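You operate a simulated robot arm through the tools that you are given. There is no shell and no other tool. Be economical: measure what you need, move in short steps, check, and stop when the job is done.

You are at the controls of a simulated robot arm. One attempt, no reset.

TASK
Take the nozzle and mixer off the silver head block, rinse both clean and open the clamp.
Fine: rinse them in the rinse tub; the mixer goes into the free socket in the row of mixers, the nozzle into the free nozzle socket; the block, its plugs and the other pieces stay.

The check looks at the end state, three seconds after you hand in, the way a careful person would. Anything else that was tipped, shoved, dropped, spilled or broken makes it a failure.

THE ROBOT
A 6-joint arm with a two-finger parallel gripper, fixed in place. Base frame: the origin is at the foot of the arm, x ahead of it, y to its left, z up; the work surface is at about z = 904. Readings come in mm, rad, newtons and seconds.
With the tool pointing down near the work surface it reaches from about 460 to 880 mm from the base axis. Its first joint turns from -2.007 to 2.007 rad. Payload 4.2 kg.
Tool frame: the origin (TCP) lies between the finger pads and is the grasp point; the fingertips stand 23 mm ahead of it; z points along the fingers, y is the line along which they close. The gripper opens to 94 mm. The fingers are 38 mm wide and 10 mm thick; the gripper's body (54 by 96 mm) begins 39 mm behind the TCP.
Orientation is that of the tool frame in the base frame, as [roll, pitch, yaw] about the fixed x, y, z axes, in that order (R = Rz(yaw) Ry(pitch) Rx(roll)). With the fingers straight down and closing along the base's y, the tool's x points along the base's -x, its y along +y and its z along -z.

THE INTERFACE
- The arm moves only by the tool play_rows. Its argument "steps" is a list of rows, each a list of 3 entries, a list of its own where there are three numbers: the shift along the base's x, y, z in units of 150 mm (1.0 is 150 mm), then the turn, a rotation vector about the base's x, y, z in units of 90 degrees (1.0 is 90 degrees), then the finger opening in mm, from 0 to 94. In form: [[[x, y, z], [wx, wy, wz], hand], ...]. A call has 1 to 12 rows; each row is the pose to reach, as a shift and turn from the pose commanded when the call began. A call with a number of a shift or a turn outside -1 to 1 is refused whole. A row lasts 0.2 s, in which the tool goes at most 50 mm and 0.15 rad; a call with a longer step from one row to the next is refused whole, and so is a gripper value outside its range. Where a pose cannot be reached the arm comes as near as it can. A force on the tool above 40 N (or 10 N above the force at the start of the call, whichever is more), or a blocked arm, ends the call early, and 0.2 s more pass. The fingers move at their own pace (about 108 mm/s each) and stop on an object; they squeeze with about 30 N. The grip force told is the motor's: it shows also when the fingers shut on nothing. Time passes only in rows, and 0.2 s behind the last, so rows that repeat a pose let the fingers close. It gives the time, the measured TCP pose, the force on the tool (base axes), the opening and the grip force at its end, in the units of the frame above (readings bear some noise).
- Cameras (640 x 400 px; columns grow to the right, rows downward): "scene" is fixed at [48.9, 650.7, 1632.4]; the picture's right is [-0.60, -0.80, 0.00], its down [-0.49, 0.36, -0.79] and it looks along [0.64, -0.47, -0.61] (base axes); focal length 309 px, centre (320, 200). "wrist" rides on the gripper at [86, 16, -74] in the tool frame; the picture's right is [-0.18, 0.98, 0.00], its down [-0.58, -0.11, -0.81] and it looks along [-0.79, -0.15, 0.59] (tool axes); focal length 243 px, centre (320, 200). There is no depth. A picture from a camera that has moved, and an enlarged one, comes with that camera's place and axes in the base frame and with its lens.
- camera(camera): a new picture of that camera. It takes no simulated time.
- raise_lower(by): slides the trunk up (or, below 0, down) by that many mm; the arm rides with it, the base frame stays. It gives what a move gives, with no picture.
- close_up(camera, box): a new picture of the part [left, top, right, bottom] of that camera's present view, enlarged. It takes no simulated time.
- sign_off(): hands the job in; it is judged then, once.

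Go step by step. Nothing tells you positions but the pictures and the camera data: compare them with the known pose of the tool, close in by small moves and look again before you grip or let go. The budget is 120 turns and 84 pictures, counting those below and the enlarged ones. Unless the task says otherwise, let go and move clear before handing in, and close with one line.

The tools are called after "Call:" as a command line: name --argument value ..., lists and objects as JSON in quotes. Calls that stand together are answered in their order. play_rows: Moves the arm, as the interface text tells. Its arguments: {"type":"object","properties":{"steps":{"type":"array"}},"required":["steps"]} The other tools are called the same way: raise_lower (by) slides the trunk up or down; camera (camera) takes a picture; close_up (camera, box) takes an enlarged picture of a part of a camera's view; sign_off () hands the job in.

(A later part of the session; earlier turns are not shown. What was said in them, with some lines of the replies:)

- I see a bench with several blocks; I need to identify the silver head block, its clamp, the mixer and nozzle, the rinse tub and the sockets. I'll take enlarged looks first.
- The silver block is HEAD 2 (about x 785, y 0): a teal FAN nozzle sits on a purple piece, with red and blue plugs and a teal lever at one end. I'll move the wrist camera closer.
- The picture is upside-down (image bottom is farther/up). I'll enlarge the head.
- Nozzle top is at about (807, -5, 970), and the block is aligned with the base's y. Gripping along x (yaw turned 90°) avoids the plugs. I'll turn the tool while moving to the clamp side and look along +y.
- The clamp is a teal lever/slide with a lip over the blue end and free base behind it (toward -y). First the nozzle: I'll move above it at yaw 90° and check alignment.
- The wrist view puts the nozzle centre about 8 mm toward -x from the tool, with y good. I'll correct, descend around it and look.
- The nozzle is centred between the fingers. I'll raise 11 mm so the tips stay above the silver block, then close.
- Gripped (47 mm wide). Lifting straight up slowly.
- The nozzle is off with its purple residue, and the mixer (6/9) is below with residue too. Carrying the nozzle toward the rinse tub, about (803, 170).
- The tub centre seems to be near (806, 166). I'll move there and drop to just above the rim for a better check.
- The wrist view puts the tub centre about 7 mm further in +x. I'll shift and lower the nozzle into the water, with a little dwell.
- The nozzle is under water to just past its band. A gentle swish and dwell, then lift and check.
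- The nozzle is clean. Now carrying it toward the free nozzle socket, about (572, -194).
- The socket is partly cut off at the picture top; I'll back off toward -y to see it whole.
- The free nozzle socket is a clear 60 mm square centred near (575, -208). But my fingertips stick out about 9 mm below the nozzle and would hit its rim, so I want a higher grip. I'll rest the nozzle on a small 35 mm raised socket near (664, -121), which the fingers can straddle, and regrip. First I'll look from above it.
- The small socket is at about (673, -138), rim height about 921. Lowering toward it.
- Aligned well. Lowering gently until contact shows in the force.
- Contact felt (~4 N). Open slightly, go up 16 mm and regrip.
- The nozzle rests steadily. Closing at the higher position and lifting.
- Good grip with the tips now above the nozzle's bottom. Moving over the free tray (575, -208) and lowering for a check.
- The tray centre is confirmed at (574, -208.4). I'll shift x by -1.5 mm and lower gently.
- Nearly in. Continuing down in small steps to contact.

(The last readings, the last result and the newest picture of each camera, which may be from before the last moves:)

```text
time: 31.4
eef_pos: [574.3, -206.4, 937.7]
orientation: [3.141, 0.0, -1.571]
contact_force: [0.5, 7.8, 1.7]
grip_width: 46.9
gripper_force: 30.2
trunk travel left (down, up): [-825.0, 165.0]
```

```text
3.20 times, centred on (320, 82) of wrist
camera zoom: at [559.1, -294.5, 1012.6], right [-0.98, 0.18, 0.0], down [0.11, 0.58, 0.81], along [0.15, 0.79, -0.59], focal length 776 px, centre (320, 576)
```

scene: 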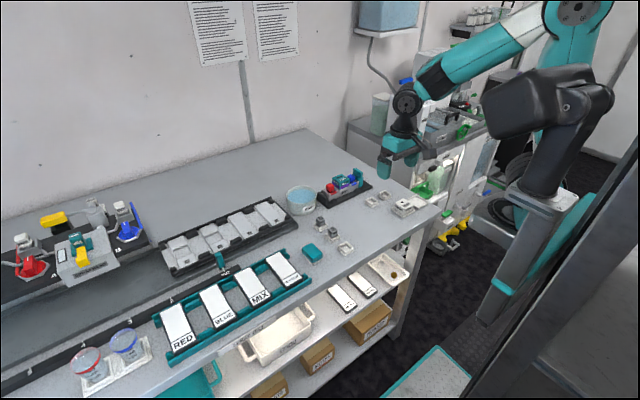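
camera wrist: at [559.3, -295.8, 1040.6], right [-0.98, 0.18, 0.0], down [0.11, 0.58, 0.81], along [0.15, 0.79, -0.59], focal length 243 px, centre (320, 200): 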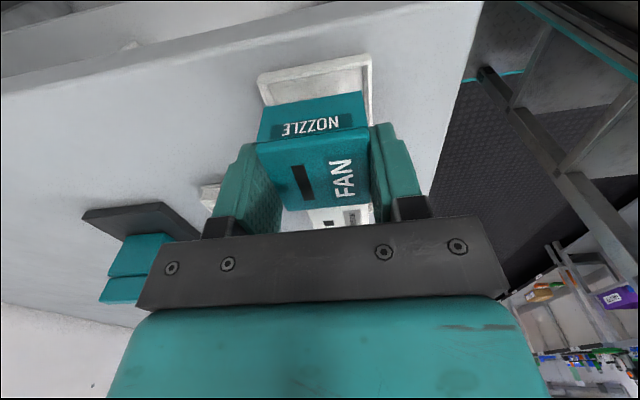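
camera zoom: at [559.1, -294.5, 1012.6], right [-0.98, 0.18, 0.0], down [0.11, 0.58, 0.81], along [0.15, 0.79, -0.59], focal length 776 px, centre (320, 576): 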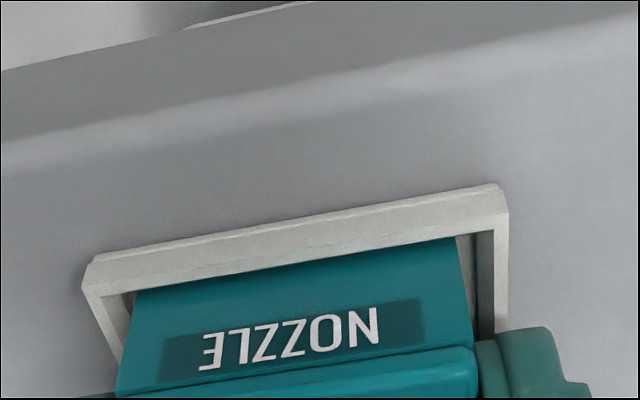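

The force shows the nozzle rubbing the near (-y) wall; shift +y a little and settle.

Call:
play_rows --steps '[[[0, 0.02, 0], [0, 0, 0], 30], [[0, 0.02, 0], [0, 0, 0], 30]]'

Call:
play_rows --steps '[[[0, 0, -0.013], [0, 0, 0], 30], [[0, 0, -0.013], [0, 0, 0], 30]]'

Call:
close_up --camera "scene" --box '[390, 165, 450, 210]'

```text
time: 32.0
eef_pos: [575.1, -204.3, 937.4]
orientation: [3.141, -0.001, -1.571]
contact_force: [0.9, -0.2, 2.4]
grip_width: 47.1
gripper_force: 30.6
trunk travel left (down, up): [-825.0, 165.0]
```

```text
time: 32.6
eef_pos: [574.7, -204.2, 936.2]
orientation: [-3.14, 0.001, -1.571]
contact_force: [0.0, -3.2, 25.1]
grip_width: 47.4
gripper_force: 30.1
trunk travel left (down, up): [-825.0, 165.0]
```

```text
8.89 times, centred on (420, 188) of scene
camera zoom: at [48.9, 650.7, 1632.4], right [-0.6, -0.8, 0.0], down [-0.49, 0.36, -0.79], along [0.64, -0.47, -0.61], focal length 2748 px, centre (-569, 311)
```

zoom: 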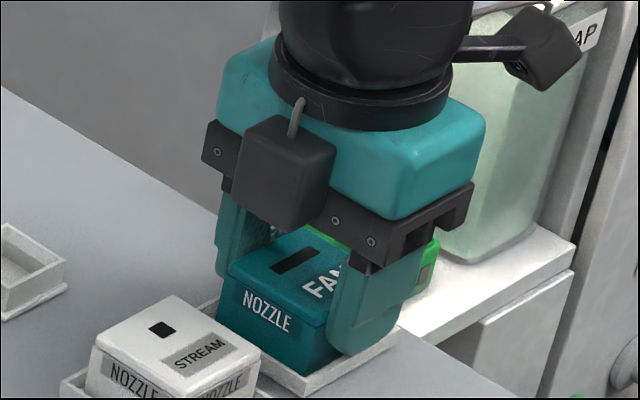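

Seated (firm floor contact). Releasing and rising.

Call:
play_rows --steps '[[[0, 0, 0.013], [0, 0, 0], 30], [[0, 0, 0.013], [0, 0, 0], 62], [[0, 0, 0.013], [0, 0, 0], 62], [[0, 0, 0.15], [0, 0, 0], 62], [[0, 0, 0.4], [0, 0, 0], 80], [[0, 0, 0.7], [0, 0, 0], 80], [[0, 0, 0.95], [0, 0, 0], 80], [[0, 0, 0.95], [0, 0, 0], 80]]'

Call:
close_up --camera "scene" --box '[340, 165, 450, 245]'

```text
time: 34.4
eef_pos: [574.7, -204.9, 1078.7]
orientation: [3.141, 0.0, -1.572]
contact_force: [0.2, 0.4, 0.5]
grip_width: 79.9
gripper_force: 0.0
trunk travel left (down, up): [-825.0, 165.0]
```

```text
5.00 times, centred on (395, 205) of scene
camera zoom: at [48.9, 650.7, 1632.4], right [-0.6, -0.8, 0.0], down [-0.49, 0.36, -0.79], along [0.64, -0.47, -0.61], focal length 1546 px, centre (-55, 175)
```

zoom: 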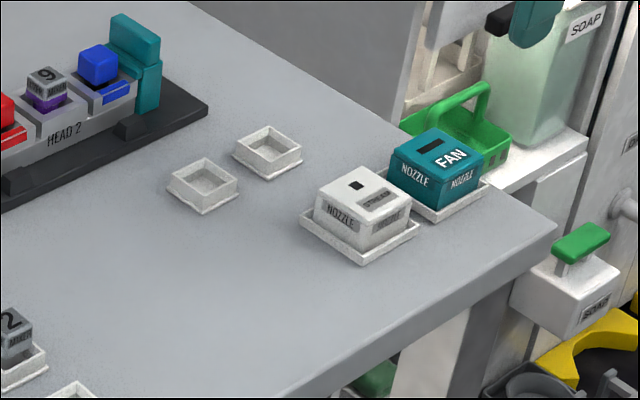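

The nozzle sits well in its tray. Now back over the head for the mixer.

Call:
play_rows --steps '[[[0.2, 0.2, 0], [0, 0, 0], 80], [[0.4, 0.4, 0], [0, 0, 0], 80], [[0.6, 0.6, 0], [0, 0, 0], 80], [[0.8, 0.8, 0], [0, 0, 0], 80], [[1.0, 1.0, 0], [0, 0, 0], 80]]'

Call:
play_rows --steps '[[[0.2, 0.16, 0], [0, 0, 0], 70], [[0.45, 0.35, 0], [0, 0, 0], 70], [[0.45, 0.35, -0.2], [0, 0, 0], 70], [[0.45, 0.35, -0.4], [0, 0, 0], 70], [[0.45, 0.35, -0.4], [0, 0, 0], 70]]'

Call:
close_up --camera "wrist" --box '[200, 0, 440, 240]'

Call:
close_up --camera "scene" --box '[315, 140, 395, 210]'

```text
time: 35.6
eef_pos: [723.9, -55.5, 1078.0]
orientation: [3.141, 0.0, -1.573]
contact_force: [-0.5, 0.3, 0.6]
grip_width: 79.9
gripper_force: 0.0
trunk travel left (down, up): [-825.0, 165.0]
```

```text
time: 36.8
eef_pos: [790.5, -1.4, 1018.9]
orientation: [-3.141, -0.002, -1.572]
contact_force: [0.3, 0.0, -1.0]
grip_width: 70.0
gripper_force: 0.0
trunk travel left (down, up): [-825.0, 165.0]
```

```text
1.67 times, centred on (320, 120) of wrist
camera zoom: at [775.9, -89.5, 1093.5], right [-0.98, 0.18, 0.0], down [0.11, 0.58, 0.81], along [0.15, 0.79, -0.59], focal length 404 px, centre (320, 333)
```

zoom: 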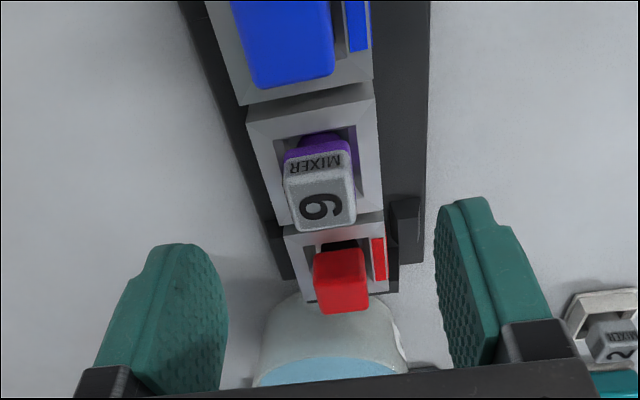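

```text
5.71 times, centred on (355, 175) of scene
camera zoom: at [48.9, 650.7, 1632.4], right [-0.6, -0.8, 0.0], down [-0.49, 0.36, -0.79], along [0.64, -0.47, -0.61], focal length 1766 px, centre (120, 343)
```

zoom: 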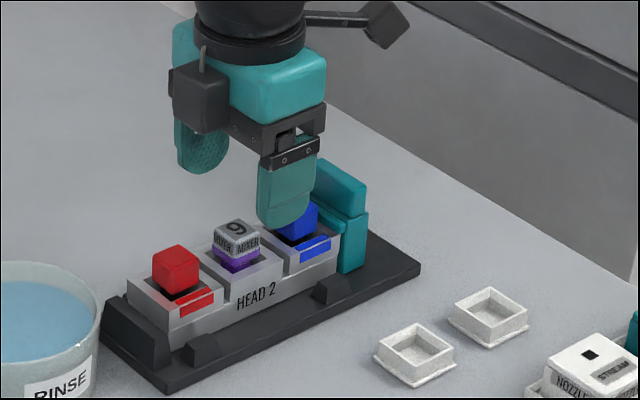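

The mixer's top is about (793, 0, 968), 22 mm wide. I'll lower part-way and check the heights.

Call:
play_rows --steps '[[[0.015, 0.01, -0.12], [0, 0, 0], 60], [[0.015, 0.01, -0.23], [0, 0, 0], 50], [[0.015, 0.01, -0.23], [0, 0, 0], 50]]'

Call:
close_up --camera "wrist" --box '[200, 50, 440, 240]'

Call:
close_up --camera "scene" --box '[325, 150, 385, 195]'

```text
time: 37.6
eef_pos: [794.4, -1.0, 983.6]
orientation: [3.141, 0.0, -1.571]
contact_force: [0.4, 0.2, -0.3]
grip_width: 49.8
gripper_force: 0.1
trunk travel left (down, up): [-825.0, 165.0]
```

```text
2.11 times, centred on (320, 145) of wrist
camera zoom: at [778.3, -88.0, 1058.9], right [-0.98, 0.18, 0.0], down [0.11, 0.58, 0.81], along [0.15, 0.79, -0.59], focal length 511 px, centre (320, 316)
```

zoom: 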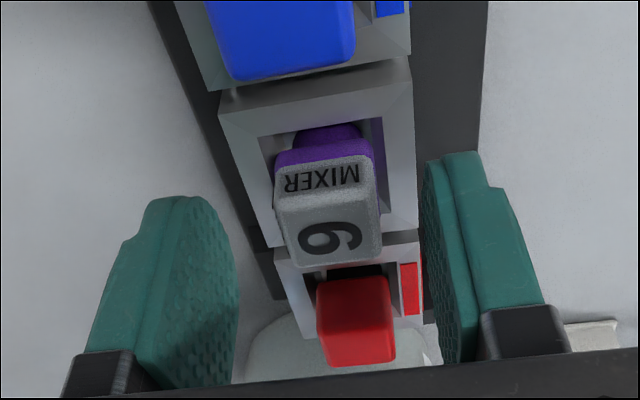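

```text
8.89 times, centred on (355, 172) of scene
camera zoom: at [48.9, 650.7, 1632.4], right [-0.6, -0.8, 0.0], down [-0.49, 0.36, -0.79], along [0.64, -0.47, -0.61], focal length 2748 px, centre (9, 444)
```

zoom: 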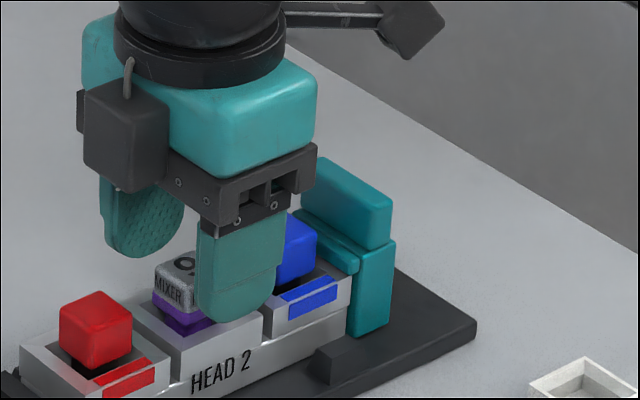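

Aligned within ~2 mm. Lower to about z 975, close and lift slowly.

Call:
play_rows --steps '[[[-0.015, 0, -0.03], [0, 0, 0], 50], [[-0.015, 0, -0.055], [0, 0, 0], 50], [[-0.015, 0, -0.055], [0, 0, 0], 30], [[-0.015, 0, -0.055], [0, 0, 0], 10], [[-0.015, 0, -0.055], [0, 0, 0], 10], [[-0.015, 0, -0.055], [0, 0, 0], 10]]'

Call:
close_up --camera "wrist" --box '[200, 50, 440, 240]'

```text
time: 39.0
eef_pos: [792.3, -1.2, 975.6]
orientation: [3.142, 0.0, -1.571]
contact_force: [-0.4, -0.3, 0.5]
grip_width: 22.9
gripper_force: 30.0
trunk travel left (down, up): [-825.0, 165.0]
```

```text
2.11 times, centred on (320, 145) of wrist
camera zoom: at [776.3, -88.3, 1050.6], right [-0.98, 0.18, 0.0], down [0.11, 0.58, 0.81], along [0.15, 0.79, -0.59], focal length 511 px, centre (320, 316)
```

zoom: 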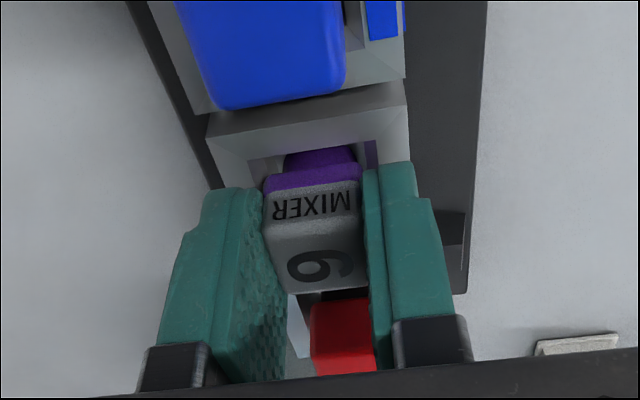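

Gripped (23 mm). Lifting straight up.

Call:
play_rows --steps '[[[0, 0, 0.04], [0, 0, 0], 10], [[0, 0, 0.1], [0, 0, 0], 10], [[0, 0, 0.2], [0, 0, 0], 10], [[0, 0, 0.35], [0, 0, 0], 10], [[0, 0, 0.5], [0, 0, 0], 10], [[0, 0, 0.65], [0, 0, 0], 10], [[0, 0, 0.65], [0, 0, 0], 10]]'

Call:
close_up --camera "scene" --box '[315, 120, 395, 200]'

Call:
camera --camera "wrist"

```text
time: 40.6
eef_pos: [792.0, -0.9, 1072.3]
orientation: [-3.141, 0.0, -1.571]
contact_force: [0.2, -0.4, -1.3]
grip_width: 23.0
gripper_force: 29.9
trunk travel left (down, up): [-825.0, 165.0]
```

```text
5.00 times, centred on (355, 160) of scene
camera zoom: at [48.9, 650.7, 1632.4], right [-0.6, -0.8, 0.0], down [-0.49, 0.36, -0.79], along [0.64, -0.47, -0.61], focal length 1546 px, centre (145, 400)
```

zoom: 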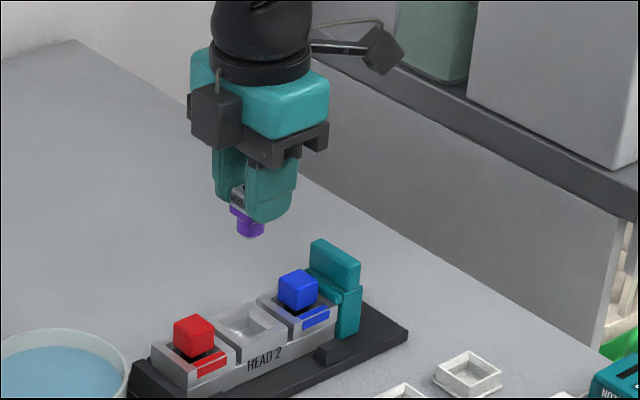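

```text
33 pictures are left
camera wrist: at [775.8, -87.9, 1147.9], right [-0.98, 0.18, 0.0], down [0.11, 0.58, 0.81], along [0.15, 0.79, -0.59], focal length 243 px, centre (320, 200)
```

wrist: 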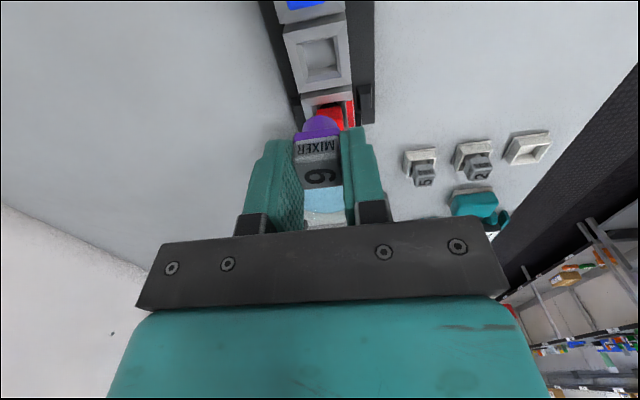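

The mixer is out, with a purple collar and stub. Carrying it to the tub.

Call:
play_rows --steps '[[[0.03, 0.25, 0], [0, 0, 0], 10], [[0.07, 0.5, 0], [0, 0, 0], 10], [[0.1, 0.75, 0], [0, 0, 0], 10], [[0.14, 1.0, 0], [0, 0, 0], 10]]'

Call:
play_rows --steps '[[[0, 0.107, 0], [0, 0, 0], 10], [[0, 0.107, -0.3], [0, 0, 0], 10], [[0, 0.107, -0.5], [0, 0, 0], 10], [[0, 0.107, -0.65], [0, 0, 0], 10], [[0, 0.107, -0.72], [0, 0, 0], 10], [[0, 0.107, -0.77], [0, 0, 0], 10], [[0, 0.107, -0.77], [0, 0, 0], 10]]'

Call:
camera --camera "wrist"

```text
time: 41.6
eef_pos: [812.5, 149.4, 1073.6]
orientation: [3.141, 0.001, -1.573]
contact_force: [0.2, -0.4, 0.5]
grip_width: 23.1
gripper_force: 30.3
trunk travel left (down, up): [-825.0, 165.0]
```

```text
time: 43.2
eef_pos: [813.9, 165.2, 957.5]
orientation: [-3.141, -0.001, -1.571]
contact_force: [0.2, 0.3, -0.6]
grip_width: 23.0
gripper_force: 29.9
trunk travel left (down, up): [-825.0, 165.0]
```

```text
32 pictures are left
camera wrist: at [797.3, 78.1, 1032.4], right [-0.98, 0.18, 0.0], down [0.11, 0.58, 0.81], along [0.15, 0.79, -0.59], focal length 243 px, centre (320, 200)
```

wrist: 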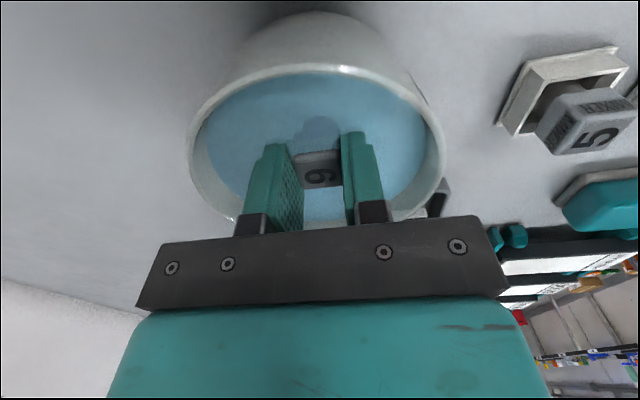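

Already submerged to the top face. A gentle swish and dwell, then lift and inspect.

Call:
play_rows --steps '[[[0, 0, -0.02], [0, 0, 0], 10], [[0, 0.04, -0.02], [0, 0, 0], 10], [[0, -0.04, -0.02], [0, 0, 0], 10], [[0, 0.04, -0.02], [0, 0, 0], 10], [[0, -0.04, -0.02], [0, 0, 0], 10], [[0, 0, -0.02], [0, 0, 0], 10], [[0, 0, 0.1], [0, 0, 0], 10], [[0, 0, 0.25], [0, 0, 0], 10], [[0, 0, 0.4], [0, 0, 0], 10], [[0, 0, 0.65], [0, 0, 0], 10], [[0, 0, 0.85], [0, 0, 0], 10], [[0, 0, 0.85], [0, 0, 0], 10]]'

Call:
close_up --camera "scene" --box '[264, 120, 344, 180]'

Call:
camera --camera "wrist"

```text
time: 45.8
eef_pos: [813.0, 163.5, 1086.1]
orientation: [-3.141, -0.001, -1.57]
contact_force: [-0.3, -0.7, -0.3]
grip_width: 23.1
gripper_force: 29.6
trunk travel left (down, up): [-825.0, 165.0]
```

```text
6.67 times, centred on (304, 150) of scene
camera zoom: at [48.9, 650.7, 1632.4], right [-0.6, -0.8, 0.0], down [-0.49, 0.36, -0.79], along [0.64, -0.47, -0.61], focal length 2061 px, centre (427, 533)
```

zoom: 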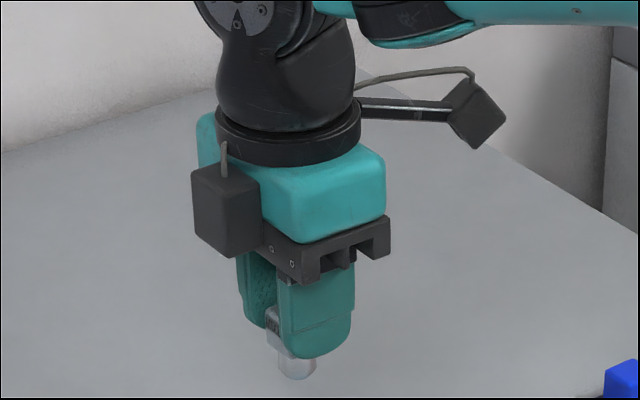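

```text
30 pictures are left
camera wrist: at [797.6, 76.8, 1160.8], right [-0.98, 0.18, 0.0], down [0.11, 0.58, 0.81], along [0.15, 0.79, -0.59], focal length 243 px, centre (320, 200)
```

wrist: 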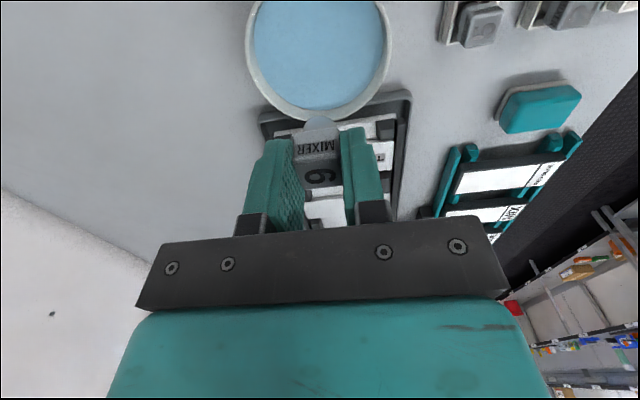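

The mixer is clean. Carrying it to the free socket in the mixer row, about (555, 170).

Call:
play_rows --steps '[[[-0.3, 0, 0], [0, 0, 0], 10], [[-0.6, 0, 0], [0, 0, 0], 10], [[-0.9, 0, 0], [0, 0, 0], 10], [[-0.9, 0, 0], [0, 0, 0], 10]]'

Call:
play_rows --steps '[[[-0.27, 0.0, 0], [0, 0, 0], 10], [[-0.54, 0.0, 0], [0, 0, 0], 10], [[-0.82, 0, 0], [0, 0, 0], 10], [[-0.82, 0, 0], [0, 0, 0], 10]]'

Call:
camera --camera "wrist"

```text
time: 46.8
eef_pos: [677.2, 163.7, 1084.5]
orientation: [-3.14, 0.0, -1.572]
contact_force: [1.2, -0.6, -0.8]
grip_width: 23.0
gripper_force: 30.4
trunk travel left (down, up): [-825.0, 165.0]
```

```text
time: 47.8
eef_pos: [554.6, 165.6, 1085.9]
orientation: [-3.141, 0.0, -1.57]
contact_force: [0.5, -1.4, -0.2]
grip_width: 23.2
gripper_force: 30.2
trunk travel left (down, up): [-825.0, 165.0]
```

```text
29 pictures are left
camera wrist: at [538.5, 77.6, 1160.4], right [-0.98, 0.18, 0.0], down [0.11, 0.58, 0.81], along [0.15, 0.79, -0.59], focal length 243 px, centre (320, 200)
```

wrist: 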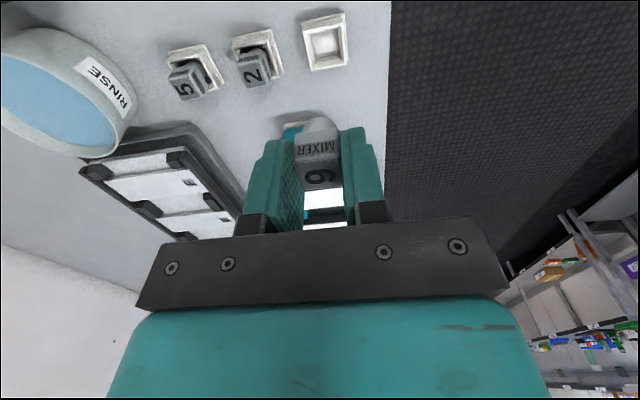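

The socket is at about (550, 167). Aligning and lowering part-way.

Call:
play_rows --steps '[[[-0.03, 0.01, -0.2], [0, 0, 0], 10], [[-0.03, 0.01, -0.45], [0, 0, 0], 10], [[-0.03, 0.01, -0.67], [0, 0, 0], 10], [[-0.03, 0.01, -0.67], [0, 0, 0], 10]]'

Call:
close_up --camera "wrist" --box '[240, 60, 400, 200]'

Call:
close_up --camera "scene" --box '[310, 190, 390, 265]'

```text
time: 48.8
eef_pos: [551.5, 167.0, 984.2]
orientation: [-3.139, 0.001, -1.571]
contact_force: [0.1, 0.0, 0.2]
grip_width: 22.7
gripper_force: 30.3
trunk travel left (down, up): [-825.0, 165.0]
```

```text
2.86 times, centred on (320, 130) of wrist
camera zoom: at [534.5, 79.8, 1059.2], right [-0.98, 0.18, 0.0], down [0.11, 0.58, 0.81], along [0.15, 0.79, -0.59], focal length 693 px, centre (320, 400)
```

zoom: 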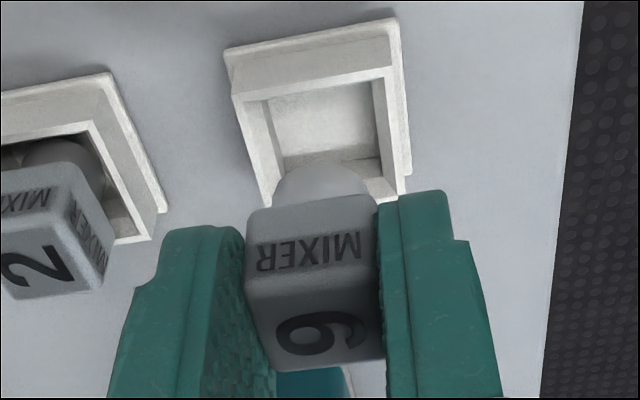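

```text
5.33 times, centred on (350, 228) of scene
camera zoom: at [48.9, 650.7, 1632.4], right [-0.6, -0.8, 0.0], down [-0.49, 0.36, -0.79], along [0.64, -0.47, -0.61], focal length 1649 px, centre (160, 53)
```

zoom: 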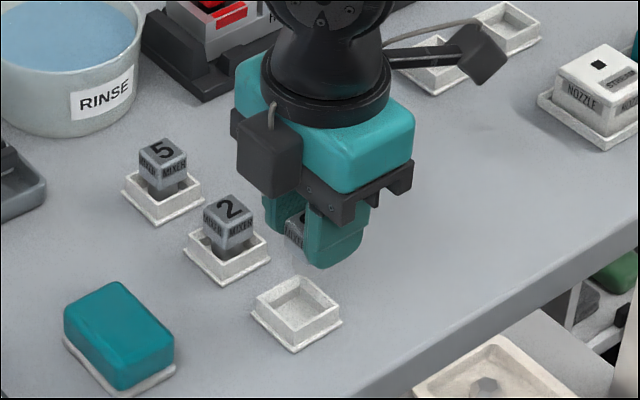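

The socket centre refines to about (550.5, 172), so I shift +5 mm in y, lower most of the way and look.

Call:
play_rows --steps '[[[-0.007, 0.033, 0], [0, 0, 0], 10], [[-0.007, 0.033, -0.08], [0, 0, 0], 10], [[-0.007, 0.033, -0.15], [0, 0, 0], 10], [[-0.007, 0.033, -0.15], [0, 0, 0], 10]]'

Call:
close_up --camera "wrist" --box '[240, 60, 400, 200]'

Call:
close_up --camera "scene" --box '[330, 210, 390, 265]'

```text
time: 49.8
eef_pos: [548.9, 172.0, 960.6]
orientation: [-3.141, 0.0, -1.571]
contact_force: [-0.7, 0.1, -0.8]
grip_width: 23.2
gripper_force: 29.9
trunk travel left (down, up): [-825.0, 165.0]
```

```text
2.86 times, centred on (320, 130) of wrist
camera zoom: at [533.6, 84.3, 1036.7], right [-0.98, 0.18, 0.0], down [0.11, 0.58, 0.81], along [0.15, 0.79, -0.59], focal length 693 px, centre (320, 400)
```

zoom: 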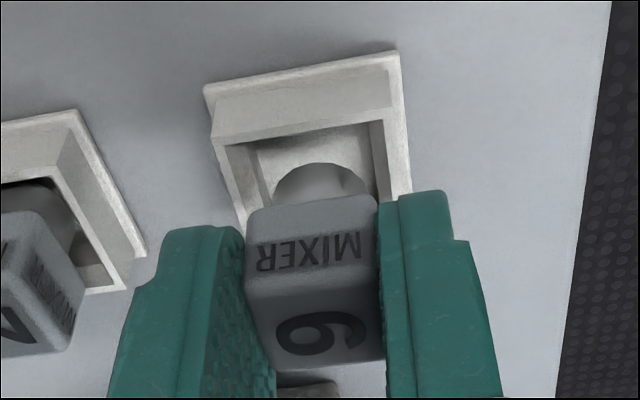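

```text
7.27 times, centred on (360, 238) of scene
camera zoom: at [48.9, 650.7, 1632.4], right [-0.6, -0.8, 0.0], down [-0.49, 0.36, -0.79], along [0.64, -0.47, -0.61], focal length 2248 px, centre (29, -73)
```

zoom: 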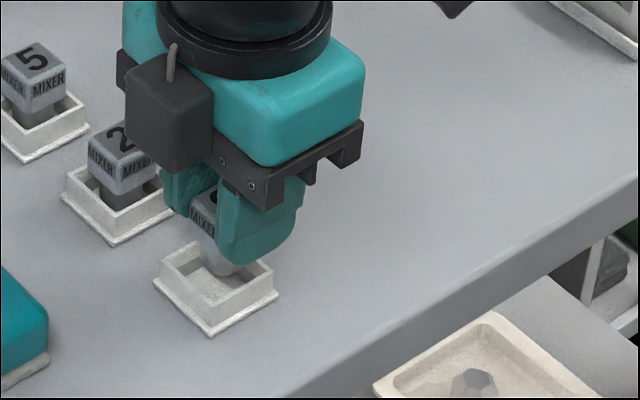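

Aligned within ~1.5 mm. Nudge x, lower until contact.

Call:
play_rows --steps '[[[0.01, 0, -0.03], [0, 0, 0], 10], [[0.01, 0, -0.055], [0, 0, 0], 10], [[0.01, 0, -0.075], [0, 0, 0], 10], [[0.01, 0, -0.075], [0, 0, 0], 10]]'

Call:
close_up --camera "wrist" --box '[240, 60, 400, 200]'

```text
time: 50.8
eef_pos: [550.2, 171.5, 950.7]
orientation: [-3.142, 0.001, -1.569]
contact_force: [-0.6, -0.1, 0.2]
grip_width: 23.1
gripper_force: 30.1
trunk travel left (down, up): [-825.0, 165.0]
```

```text
2.86 times, centred on (320, 130) of wrist
camera zoom: at [535.2, 84.6, 1025.5], right [-0.98, 0.18, 0.0], down [0.11, 0.58, 0.81], along [0.15, 0.79, -0.59], focal length 693 px, centre (320, 400)
```

zoom: 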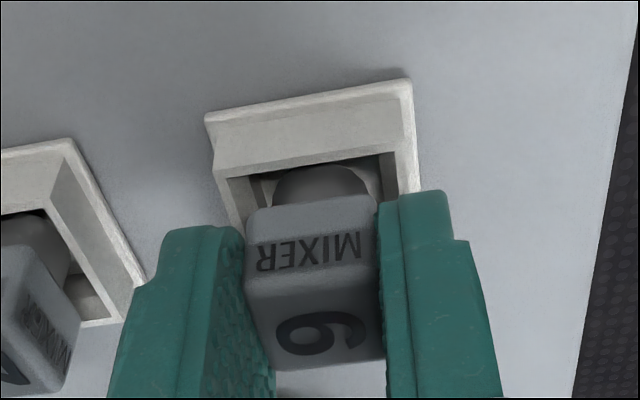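

Call:
play_rows --steps '[[[0, 0, -0.013], [0, 0, 0], 10], [[0, 0, -0.02], [0, 0, 0], 10], [[0, 0, -0.02], [0, 0, 0], 10]]'

Call:
play_rows --steps '[[[0, 0, -0.01], [0, 0, 0], 10], [[0, 0, -0.02], [0, 0, 0], 10], [[0, 0, -0.02], [0, 0, 0], 10]]'

Call:
close_up --camera "scene" --box '[330, 210, 390, 265]'

```text
time: 51.6
eef_pos: [550.9, 171.8, 948.1]
orientation: [3.141, 0.0, -1.57]
contact_force: [-0.2, -0.4, 1.5]
grip_width: 23.1
gripper_force: 30.3
trunk travel left (down, up): [-825.0, 165.0]
```

```text
time: 52.3
eef_pos: [550.7, 173.0, 947.2]
orientation: [-3.138, 0.004, -1.57]
contact_force: [-4.3, -4.7, 24.4]
grip_width: 23.0
gripper_force: 30.0
trunk travel left (down, up): [-825.0, 165.0]
stopped in row 3: the force on the tool passed its limit (the readings are from after the stop); the commanded pose is now the measured one
```

```text
7.27 times, centred on (360, 238) of scene
camera zoom: at [48.9, 650.7, 1632.4], right [-0.6, -0.8, 0.0], down [-0.49, 0.36, -0.79], along [0.64, -0.47, -0.61], focal length 2248 px, centre (29, -73)
```

zoom: 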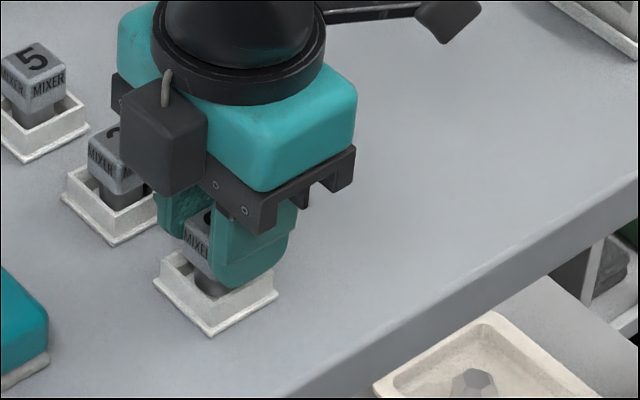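

Floor contact at about 948. Ease up 0.5 mm, open and rise.

Call:
play_rows --steps '[[[0, 0, 0.005], [0, 0, 0], 10], [[0, 0, 0.005], [0, 0, 0], 40], [[0, 0, 0.005], [0, 0, 0], 40], [[0, 0, 0.15], [0, 0, 0], 40], [[0, 0, 0.4], [0, 0, 0], 50], [[0, 0, 0.7], [0, 0, 0], 70], [[0, 0, 0.9], [0, 0, 0], 90], [[0, 0, 0.9], [0, 0, 0], 90]]'

Call:
close_up --camera "scene" --box '[300, 195, 390, 265]'

```text
time: 54.1
eef_pos: [551.4, 172.4, 1080.6]
orientation: [-3.141, 0.0, -1.572]
contact_force: [-0.7, 0.3, -0.6]
grip_width: 90.3
gripper_force: 0.1
trunk travel left (down, up): [-825.0, 165.0]
```

```text
5.71 times, centred on (345, 230) of scene
camera zoom: at [48.9, 650.7, 1632.4], right [-0.6, -0.8, 0.0], down [-0.49, 0.36, -0.79], along [0.64, -0.47, -0.61], focal length 1766 px, centre (177, 29)
```

zoom: 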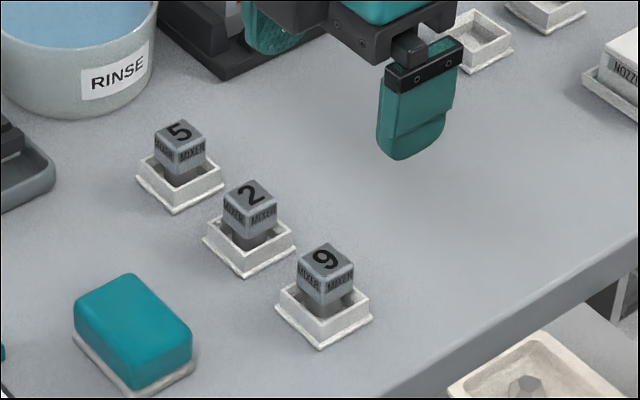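

The mixer sits in its socket like the others. Now the clamp: moving to a view of the teal lever from the -y side.

Call:
play_rows --steps '[[[0.2, -0.2, 0], [0, 0, 0], 90], [[0.4, -0.4, 0], [0, 0, 0], 90], [[0.6, -0.6, 0], [0, 0, 0], 90], [[0.8, -0.8, 0], [0, 0, 0], 90], [[0.95, -1.0, 0], [0, 0, 0], 90]]'

Call:
play_rows --steps '[[[0.18, -0.25, 0], [0, 0, 0], 90], [[0.36, -0.5, 0], [0, 0, 0], 90], [[0.54, -0.75, 0], [0, 0, 0], 90], [[0.67, -1.0, -0.1], [0, 0, 0], 90], [[0.67, -1.0, -0.27], [0, 0, 0], 90], [[0.67, -1.0, -0.27], [0, 0, 0], 90]]'

Call:
close_up --camera "wrist" --box '[180, 0, 460, 240]'

Call:
close_up --camera "scene" --box '[325, 150, 405, 210]'

```text
time: 55.3
eef_pos: [694.1, 22.0, 1080.7]
orientation: [-3.139, 0.002, -1.571]
contact_force: [-0.4, 0.8, -0.7]
grip_width: 90.1
gripper_force: 0.1
trunk travel left (down, up): [-825.0, 165.0]
```

```text
time: 56.7
eef_pos: [794.5, -127.1, 1041.5]
orientation: [-3.14, 0.001, -1.57]
contact_force: [-0.2, -0.9, -0.3]
grip_width: 90.1
gripper_force: 0.1
trunk travel left (down, up): [-825.0, 165.0]
```

```text
1.67 times, centred on (320, 120) of wrist
camera zoom: at [778.2, -214.7, 1116.0], right [-0.98, 0.18, 0.0], down [0.11, 0.58, 0.81], along [0.15, 0.79, -0.59], focal length 404 px, centre (320, 333)
```

zoom: 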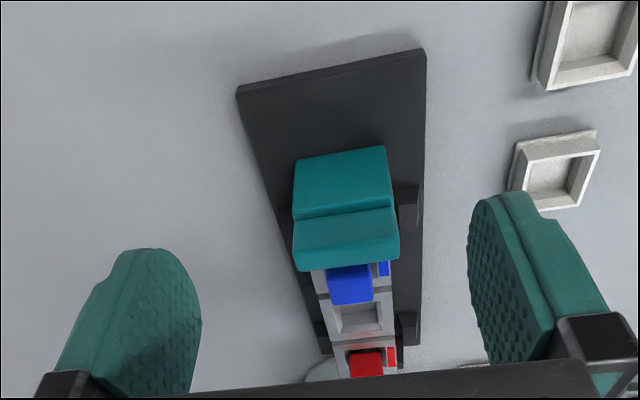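

```text
6.67 times, centred on (365, 180) of scene
camera zoom: at [48.9, 650.7, 1632.4], right [-0.6, -0.8, 0.0], down [-0.49, 0.36, -0.79], along [0.64, -0.47, -0.61], focal length 2061 px, centre (20, 333)
```

zoom: 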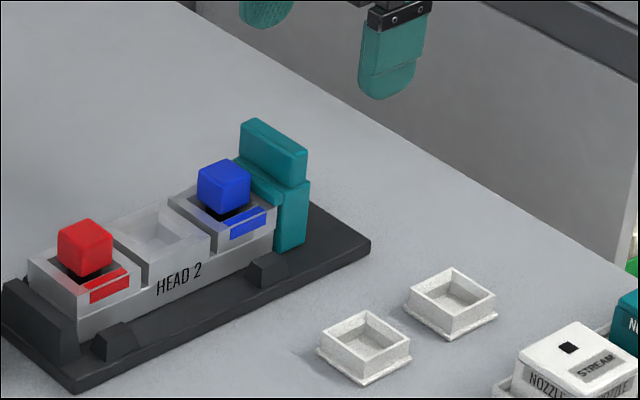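

The clamp handle spans about x 768–811, y -97…-82, z 959–985; behind it is 40 mm of bare base. I'll straddle the handle with the fingers along x, then check.

Call:
play_rows --steps '[[[-0.027, 0.13, 0], [0, 0, 0], 90], [[-0.027, 0.253, 0], [0, 0, 0], 90], [[-0.027, 0.253, -0.18], [0, 0, 0], 80], [[-0.027, 0.253, -0.36], [0, 0, 0], 80], [[-0.027, 0.253, -0.36], [0, 0, 0], 80]]'

Call:
close_up --camera "wrist" --box '[180, 40, 460, 240]'

Call:
close_up --camera "scene" --box '[335, 140, 405, 200]'

```text
time: 57.9
eef_pos: [791.3, -88.7, 986.9]
orientation: [-3.137, 0.003, -1.57]
contact_force: [-0.5, -0.6, -1.0]
grip_width: 80.1
gripper_force: 0.0
trunk travel left (down, up): [-825.0, 165.0]
```

```text
2.00 times, centred on (320, 140) of wrist
camera zoom: at [775.0, -176.3, 1061.2], right [-0.98, 0.18, 0.0], down [0.11, 0.58, 0.81], along [0.15, 0.79, -0.59], focal length 485 px, centre (320, 320)
```

zoom: 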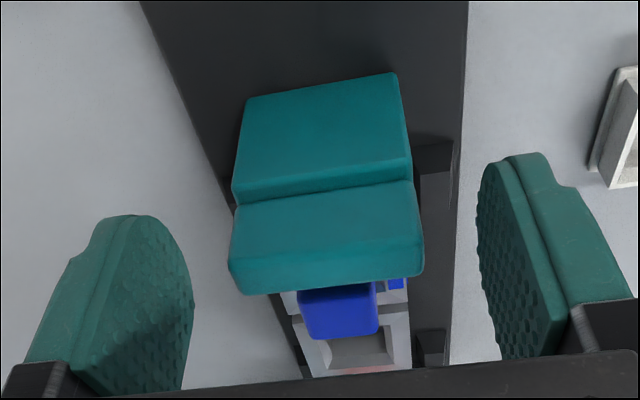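

```text
6.67 times, centred on (370, 170) of scene
camera zoom: at [48.9, 650.7, 1632.4], right [-0.6, -0.8, 0.0], down [-0.49, 0.36, -0.79], along [0.64, -0.47, -0.61], focal length 2061 px, centre (-13, 400)
```

zoom: 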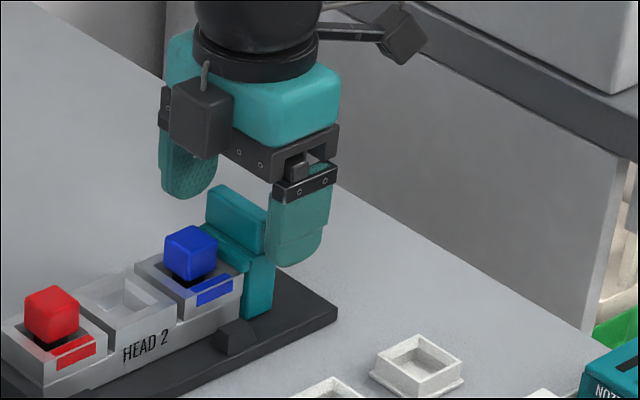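

The handle lies well between the fingers. Close on it.

Call:
play_rows --steps '[[[0, 0, -0.027], [0, 0, 0], 70], [[0, 0, -0.027], [0, 0, 0], 50], [[0, 0, -0.027], [0, 0, 0], 30], [[0, 0, -0.027], [0, 0, 0], 30], [[0, 0, -0.027], [0, 0, 0], 30]]'

Call:
play_rows --steps '[[[0, -0.02, 0], [0, 0, 0], 30], [[0, -0.04, 0], [0, 0, 0], 30], [[0, -0.04, 0], [0, 0, 0], 30]]'

Call:
close_up --camera "wrist" --box '[180, 40, 460, 240]'

```text
time: 59.1
eef_pos: [790.0, -88.9, 983.2]
orientation: [3.142, 0.002, -1.569]
contact_force: [-11.5, 0.3, 1.9]
grip_width: 47.5
gripper_force: 44.9
trunk travel left (down, up): [-825.0, 165.0]
```

```text
time: 59.9
eef_pos: [790.6, -95.5, 981.2]
orientation: [3.141, 0.001, -1.572]
contact_force: [-20.2, 0.9, -4.2]
grip_width: 47.5
gripper_force: 44.6
trunk travel left (down, up): [-825.0, 165.0]
```

```text
2.00 times, centred on (320, 140) of wrist
camera zoom: at [774.0, -182.6, 1057.0], right [-0.98, 0.18, 0.0], down [0.11, 0.58, 0.81], along [0.15, 0.79, -0.59], focal length 485 px, centre (320, 320)
```

zoom: 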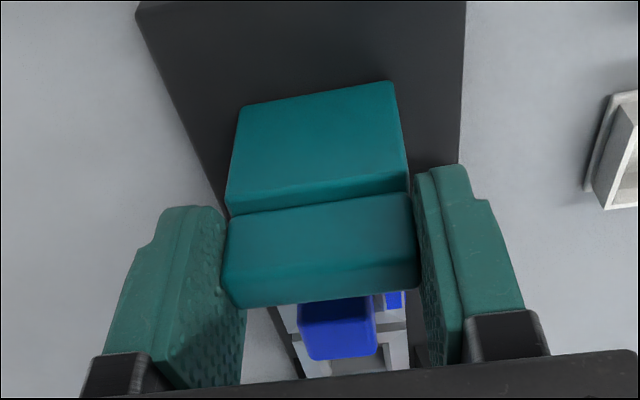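

The whole clamp body seems to be sliding with me at almost no force. I'll correct x slightly and continue pulling -y.

Call:
play_rows --steps '[[[-0.012, -0.02, 0], [0, 0, 0], 30], [[-0.012, -0.05, 0], [0, 0, 0], 30], [[-0.012, -0.08, 0], [0, 0, 0], 30], [[-0.012, -0.08, 0], [0, 0, 0], 30]]'

Call:
close_up --camera "scene" --box '[335, 140, 405, 200]'

Call:
close_up --camera "wrist" --box '[180, 40, 460, 240]'

```text
time: 60.9
eef_pos: [791.1, -105.9, 981.1]
orientation: [-3.138, 0.002, -1.569]
contact_force: [-3.6, 8.7, -10.7]
grip_width: 47.6
gripper_force: 44.1
trunk travel left (down, up): [-825.0, 165.0]
```

```text
6.67 times, centred on (370, 170) of scene
camera zoom: at [48.9, 650.7, 1632.4], right [-0.6, -0.8, 0.0], down [-0.49, 0.36, -0.79], along [0.64, -0.47, -0.61], focal length 2061 px, centre (-13, 400)
```

zoom: 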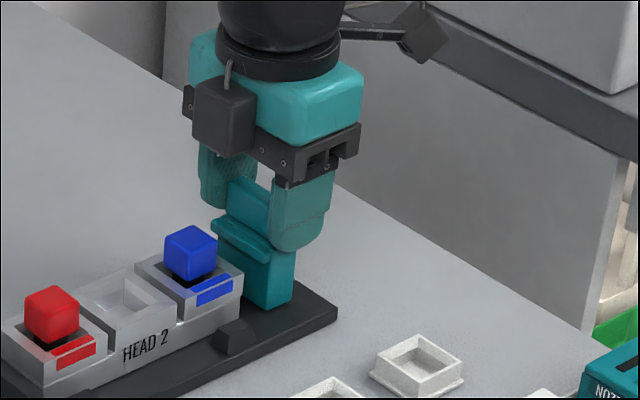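

```text
2.00 times, centred on (320, 140) of wrist
camera zoom: at [773.9, -192.9, 1057.0], right [-0.98, 0.18, 0.0], down [0.11, 0.58, 0.81], along [0.15, 0.79, -0.59], focal length 485 px, centre (320, 320)
```

zoom: 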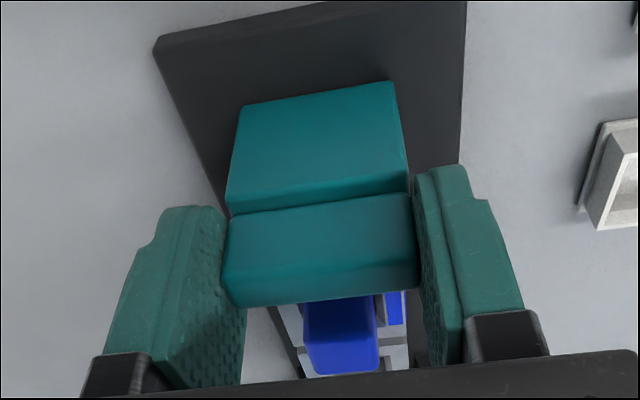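

It slides: the clamp has separated from the block. Continuing to its end stop gently.

Call:
play_rows --steps '[[[0, -0.02, 0], [0, 0, 0], 30], [[0, -0.04, 0], [0, 0, 0], 30], [[0, -0.06, 0], [0, 0, 0], 30], [[0, -0.06, 0], [0, 0, 0], 30]]'

Call:
play_rows --steps '[[[0, -0.02, 0], [0, 0, 0], 30], [[0, -0.04, 0], [0, 0, 0], 30], [[0, -0.06, 0], [0, 0, 0], 30], [[0, -0.06, 0], [0, 0, 0], 30]]'

Call:
close_up --camera "scene" --box '[335, 140, 405, 200]'

```text
time: 61.9
eef_pos: [791.0, -112.1, 982.7]
orientation: [-3.137, 0.005, -1.565]
contact_force: [-1.9, 35.9, -2.1]
grip_width: 47.3
gripper_force: 45.2
trunk travel left (down, up): [-825.0, 165.0]
```

```text
time: 62.9
eef_pos: [789.4, -120.4, 983.4]
orientation: [-3.139, 0.006, -1.562]
contact_force: [-0.2, 36.7, 2.8]
grip_width: 47.4
gripper_force: 44.9
trunk travel left (down, up): [-825.0, 165.0]
```

```text
6.67 times, centred on (370, 170) of scene
camera zoom: at [48.9, 650.7, 1632.4], right [-0.6, -0.8, 0.0], down [-0.49, 0.36, -0.79], along [0.64, -0.47, -0.61], focal length 2061 px, centre (-13, 400)
```

zoom: 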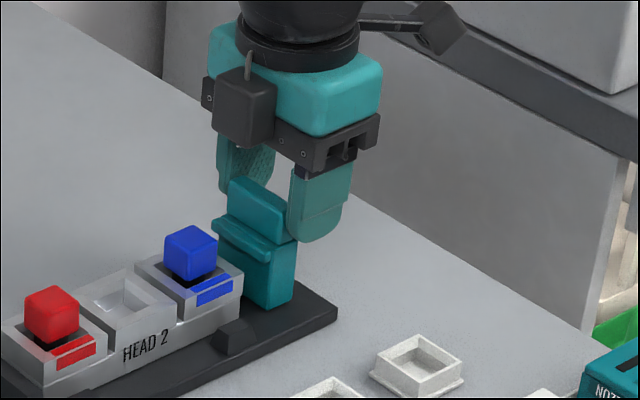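

The clamp reached its stop (36 N; the fingers just slipped along it) and the base has not moved. Release and rise.

Call:
play_rows --steps '[[[0, 0.02, 0], [0, 0, 0], 30], [[0, 0.02, 0], [0, 0, 0], 75], [[0, 0.02, 0], [0, 0, 0], 85], [[0, 0.02, 0], [0, 0, 0], 85], [[0, 0.02, 0.2], [0, 0, 0], 85], [[0, 0.02, 0.5], [0, 0, 0], 85], [[0, 0.02, 0.8], [0, 0, 0], 85], [[-0.2, 0.02, 0.9], [0, 0, 0], 85], [[-0.5, 0.02, 0.95], [0, 0, 0], 85], [[-0.8, 0.02, 0.95], [0, 0, 0], 85], [[-0.8, 0.02, 0.95], [0, 0, 0], 85]]'

Call:
close_up --camera "scene" --box '[275, 140, 455, 265]'

Call:
close_up --camera "scene" --box '[315, 155, 395, 210]'

```text
time: 65.3
eef_pos: [669.1, -121.5, 1123.3]
orientation: [-3.14, 0.001, -1.57]
contact_force: [0.2, 0.7, 0.2]
grip_width: 84.9
gripper_force: 0.1
trunk travel left (down, up): [-825.0, 165.0]
```

```text
3.20 times, centred on (365, 202) of scene
camera zoom: at [48.9, 650.7, 1632.4], right [-0.6, -0.8, 0.0], down [-0.49, 0.36, -0.79], along [0.64, -0.47, -0.61], focal length 989 px, centre (176, 192)
```

zoom: 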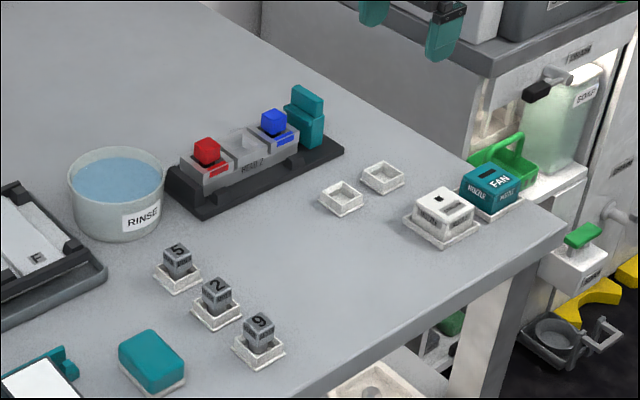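

```text
7.27 times, centred on (355, 182) of scene
camera zoom: at [48.9, 650.7, 1632.4], right [-0.6, -0.8, 0.0], down [-0.49, 0.36, -0.79], along [0.64, -0.47, -0.61], focal length 2248 px, centre (66, 327)
```

zoom: 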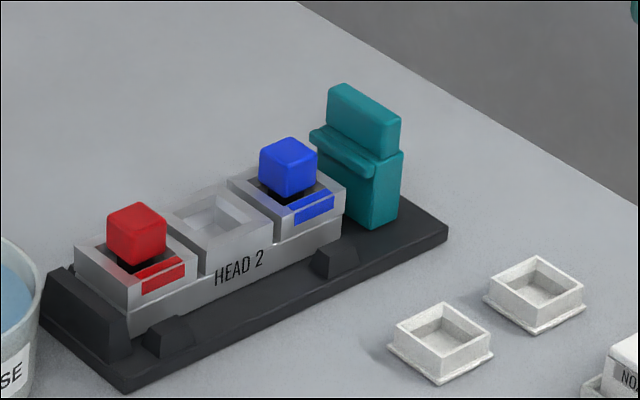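

The clamp stays open, and the block and plugs are in place. One last check of the nozzle's seating.

Call:
close_up --camera "scene" --box '[385, 175, 445, 215]'

```text
10.00 times, centred on (415, 195) of scene
camera zoom: at [48.9, 650.7, 1632.4], right [-0.6, -0.8, 0.0], down [-0.49, 0.36, -0.79], along [0.64, -0.47, -0.61], focal length 3091 px, centre (-630, 250)
```

zoom: 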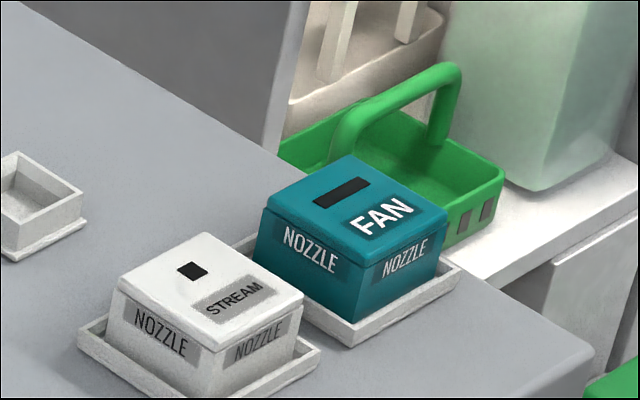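

The nozzle sits flat in its tray, the mixer is in its socket, both are clean and the clamp is open, so I'm handing in.

Call:
sign_off

```text
The job is handed in.
```

The FAN nozzle and mixer 6 are off HEAD 2 and rinsed clean in the tub. The nozzle is in the free nozzle socket and the mixer in the free mixer socket, the clamp is slid open to its stop, and the block, its plugs and the other pieces stayed where they were.
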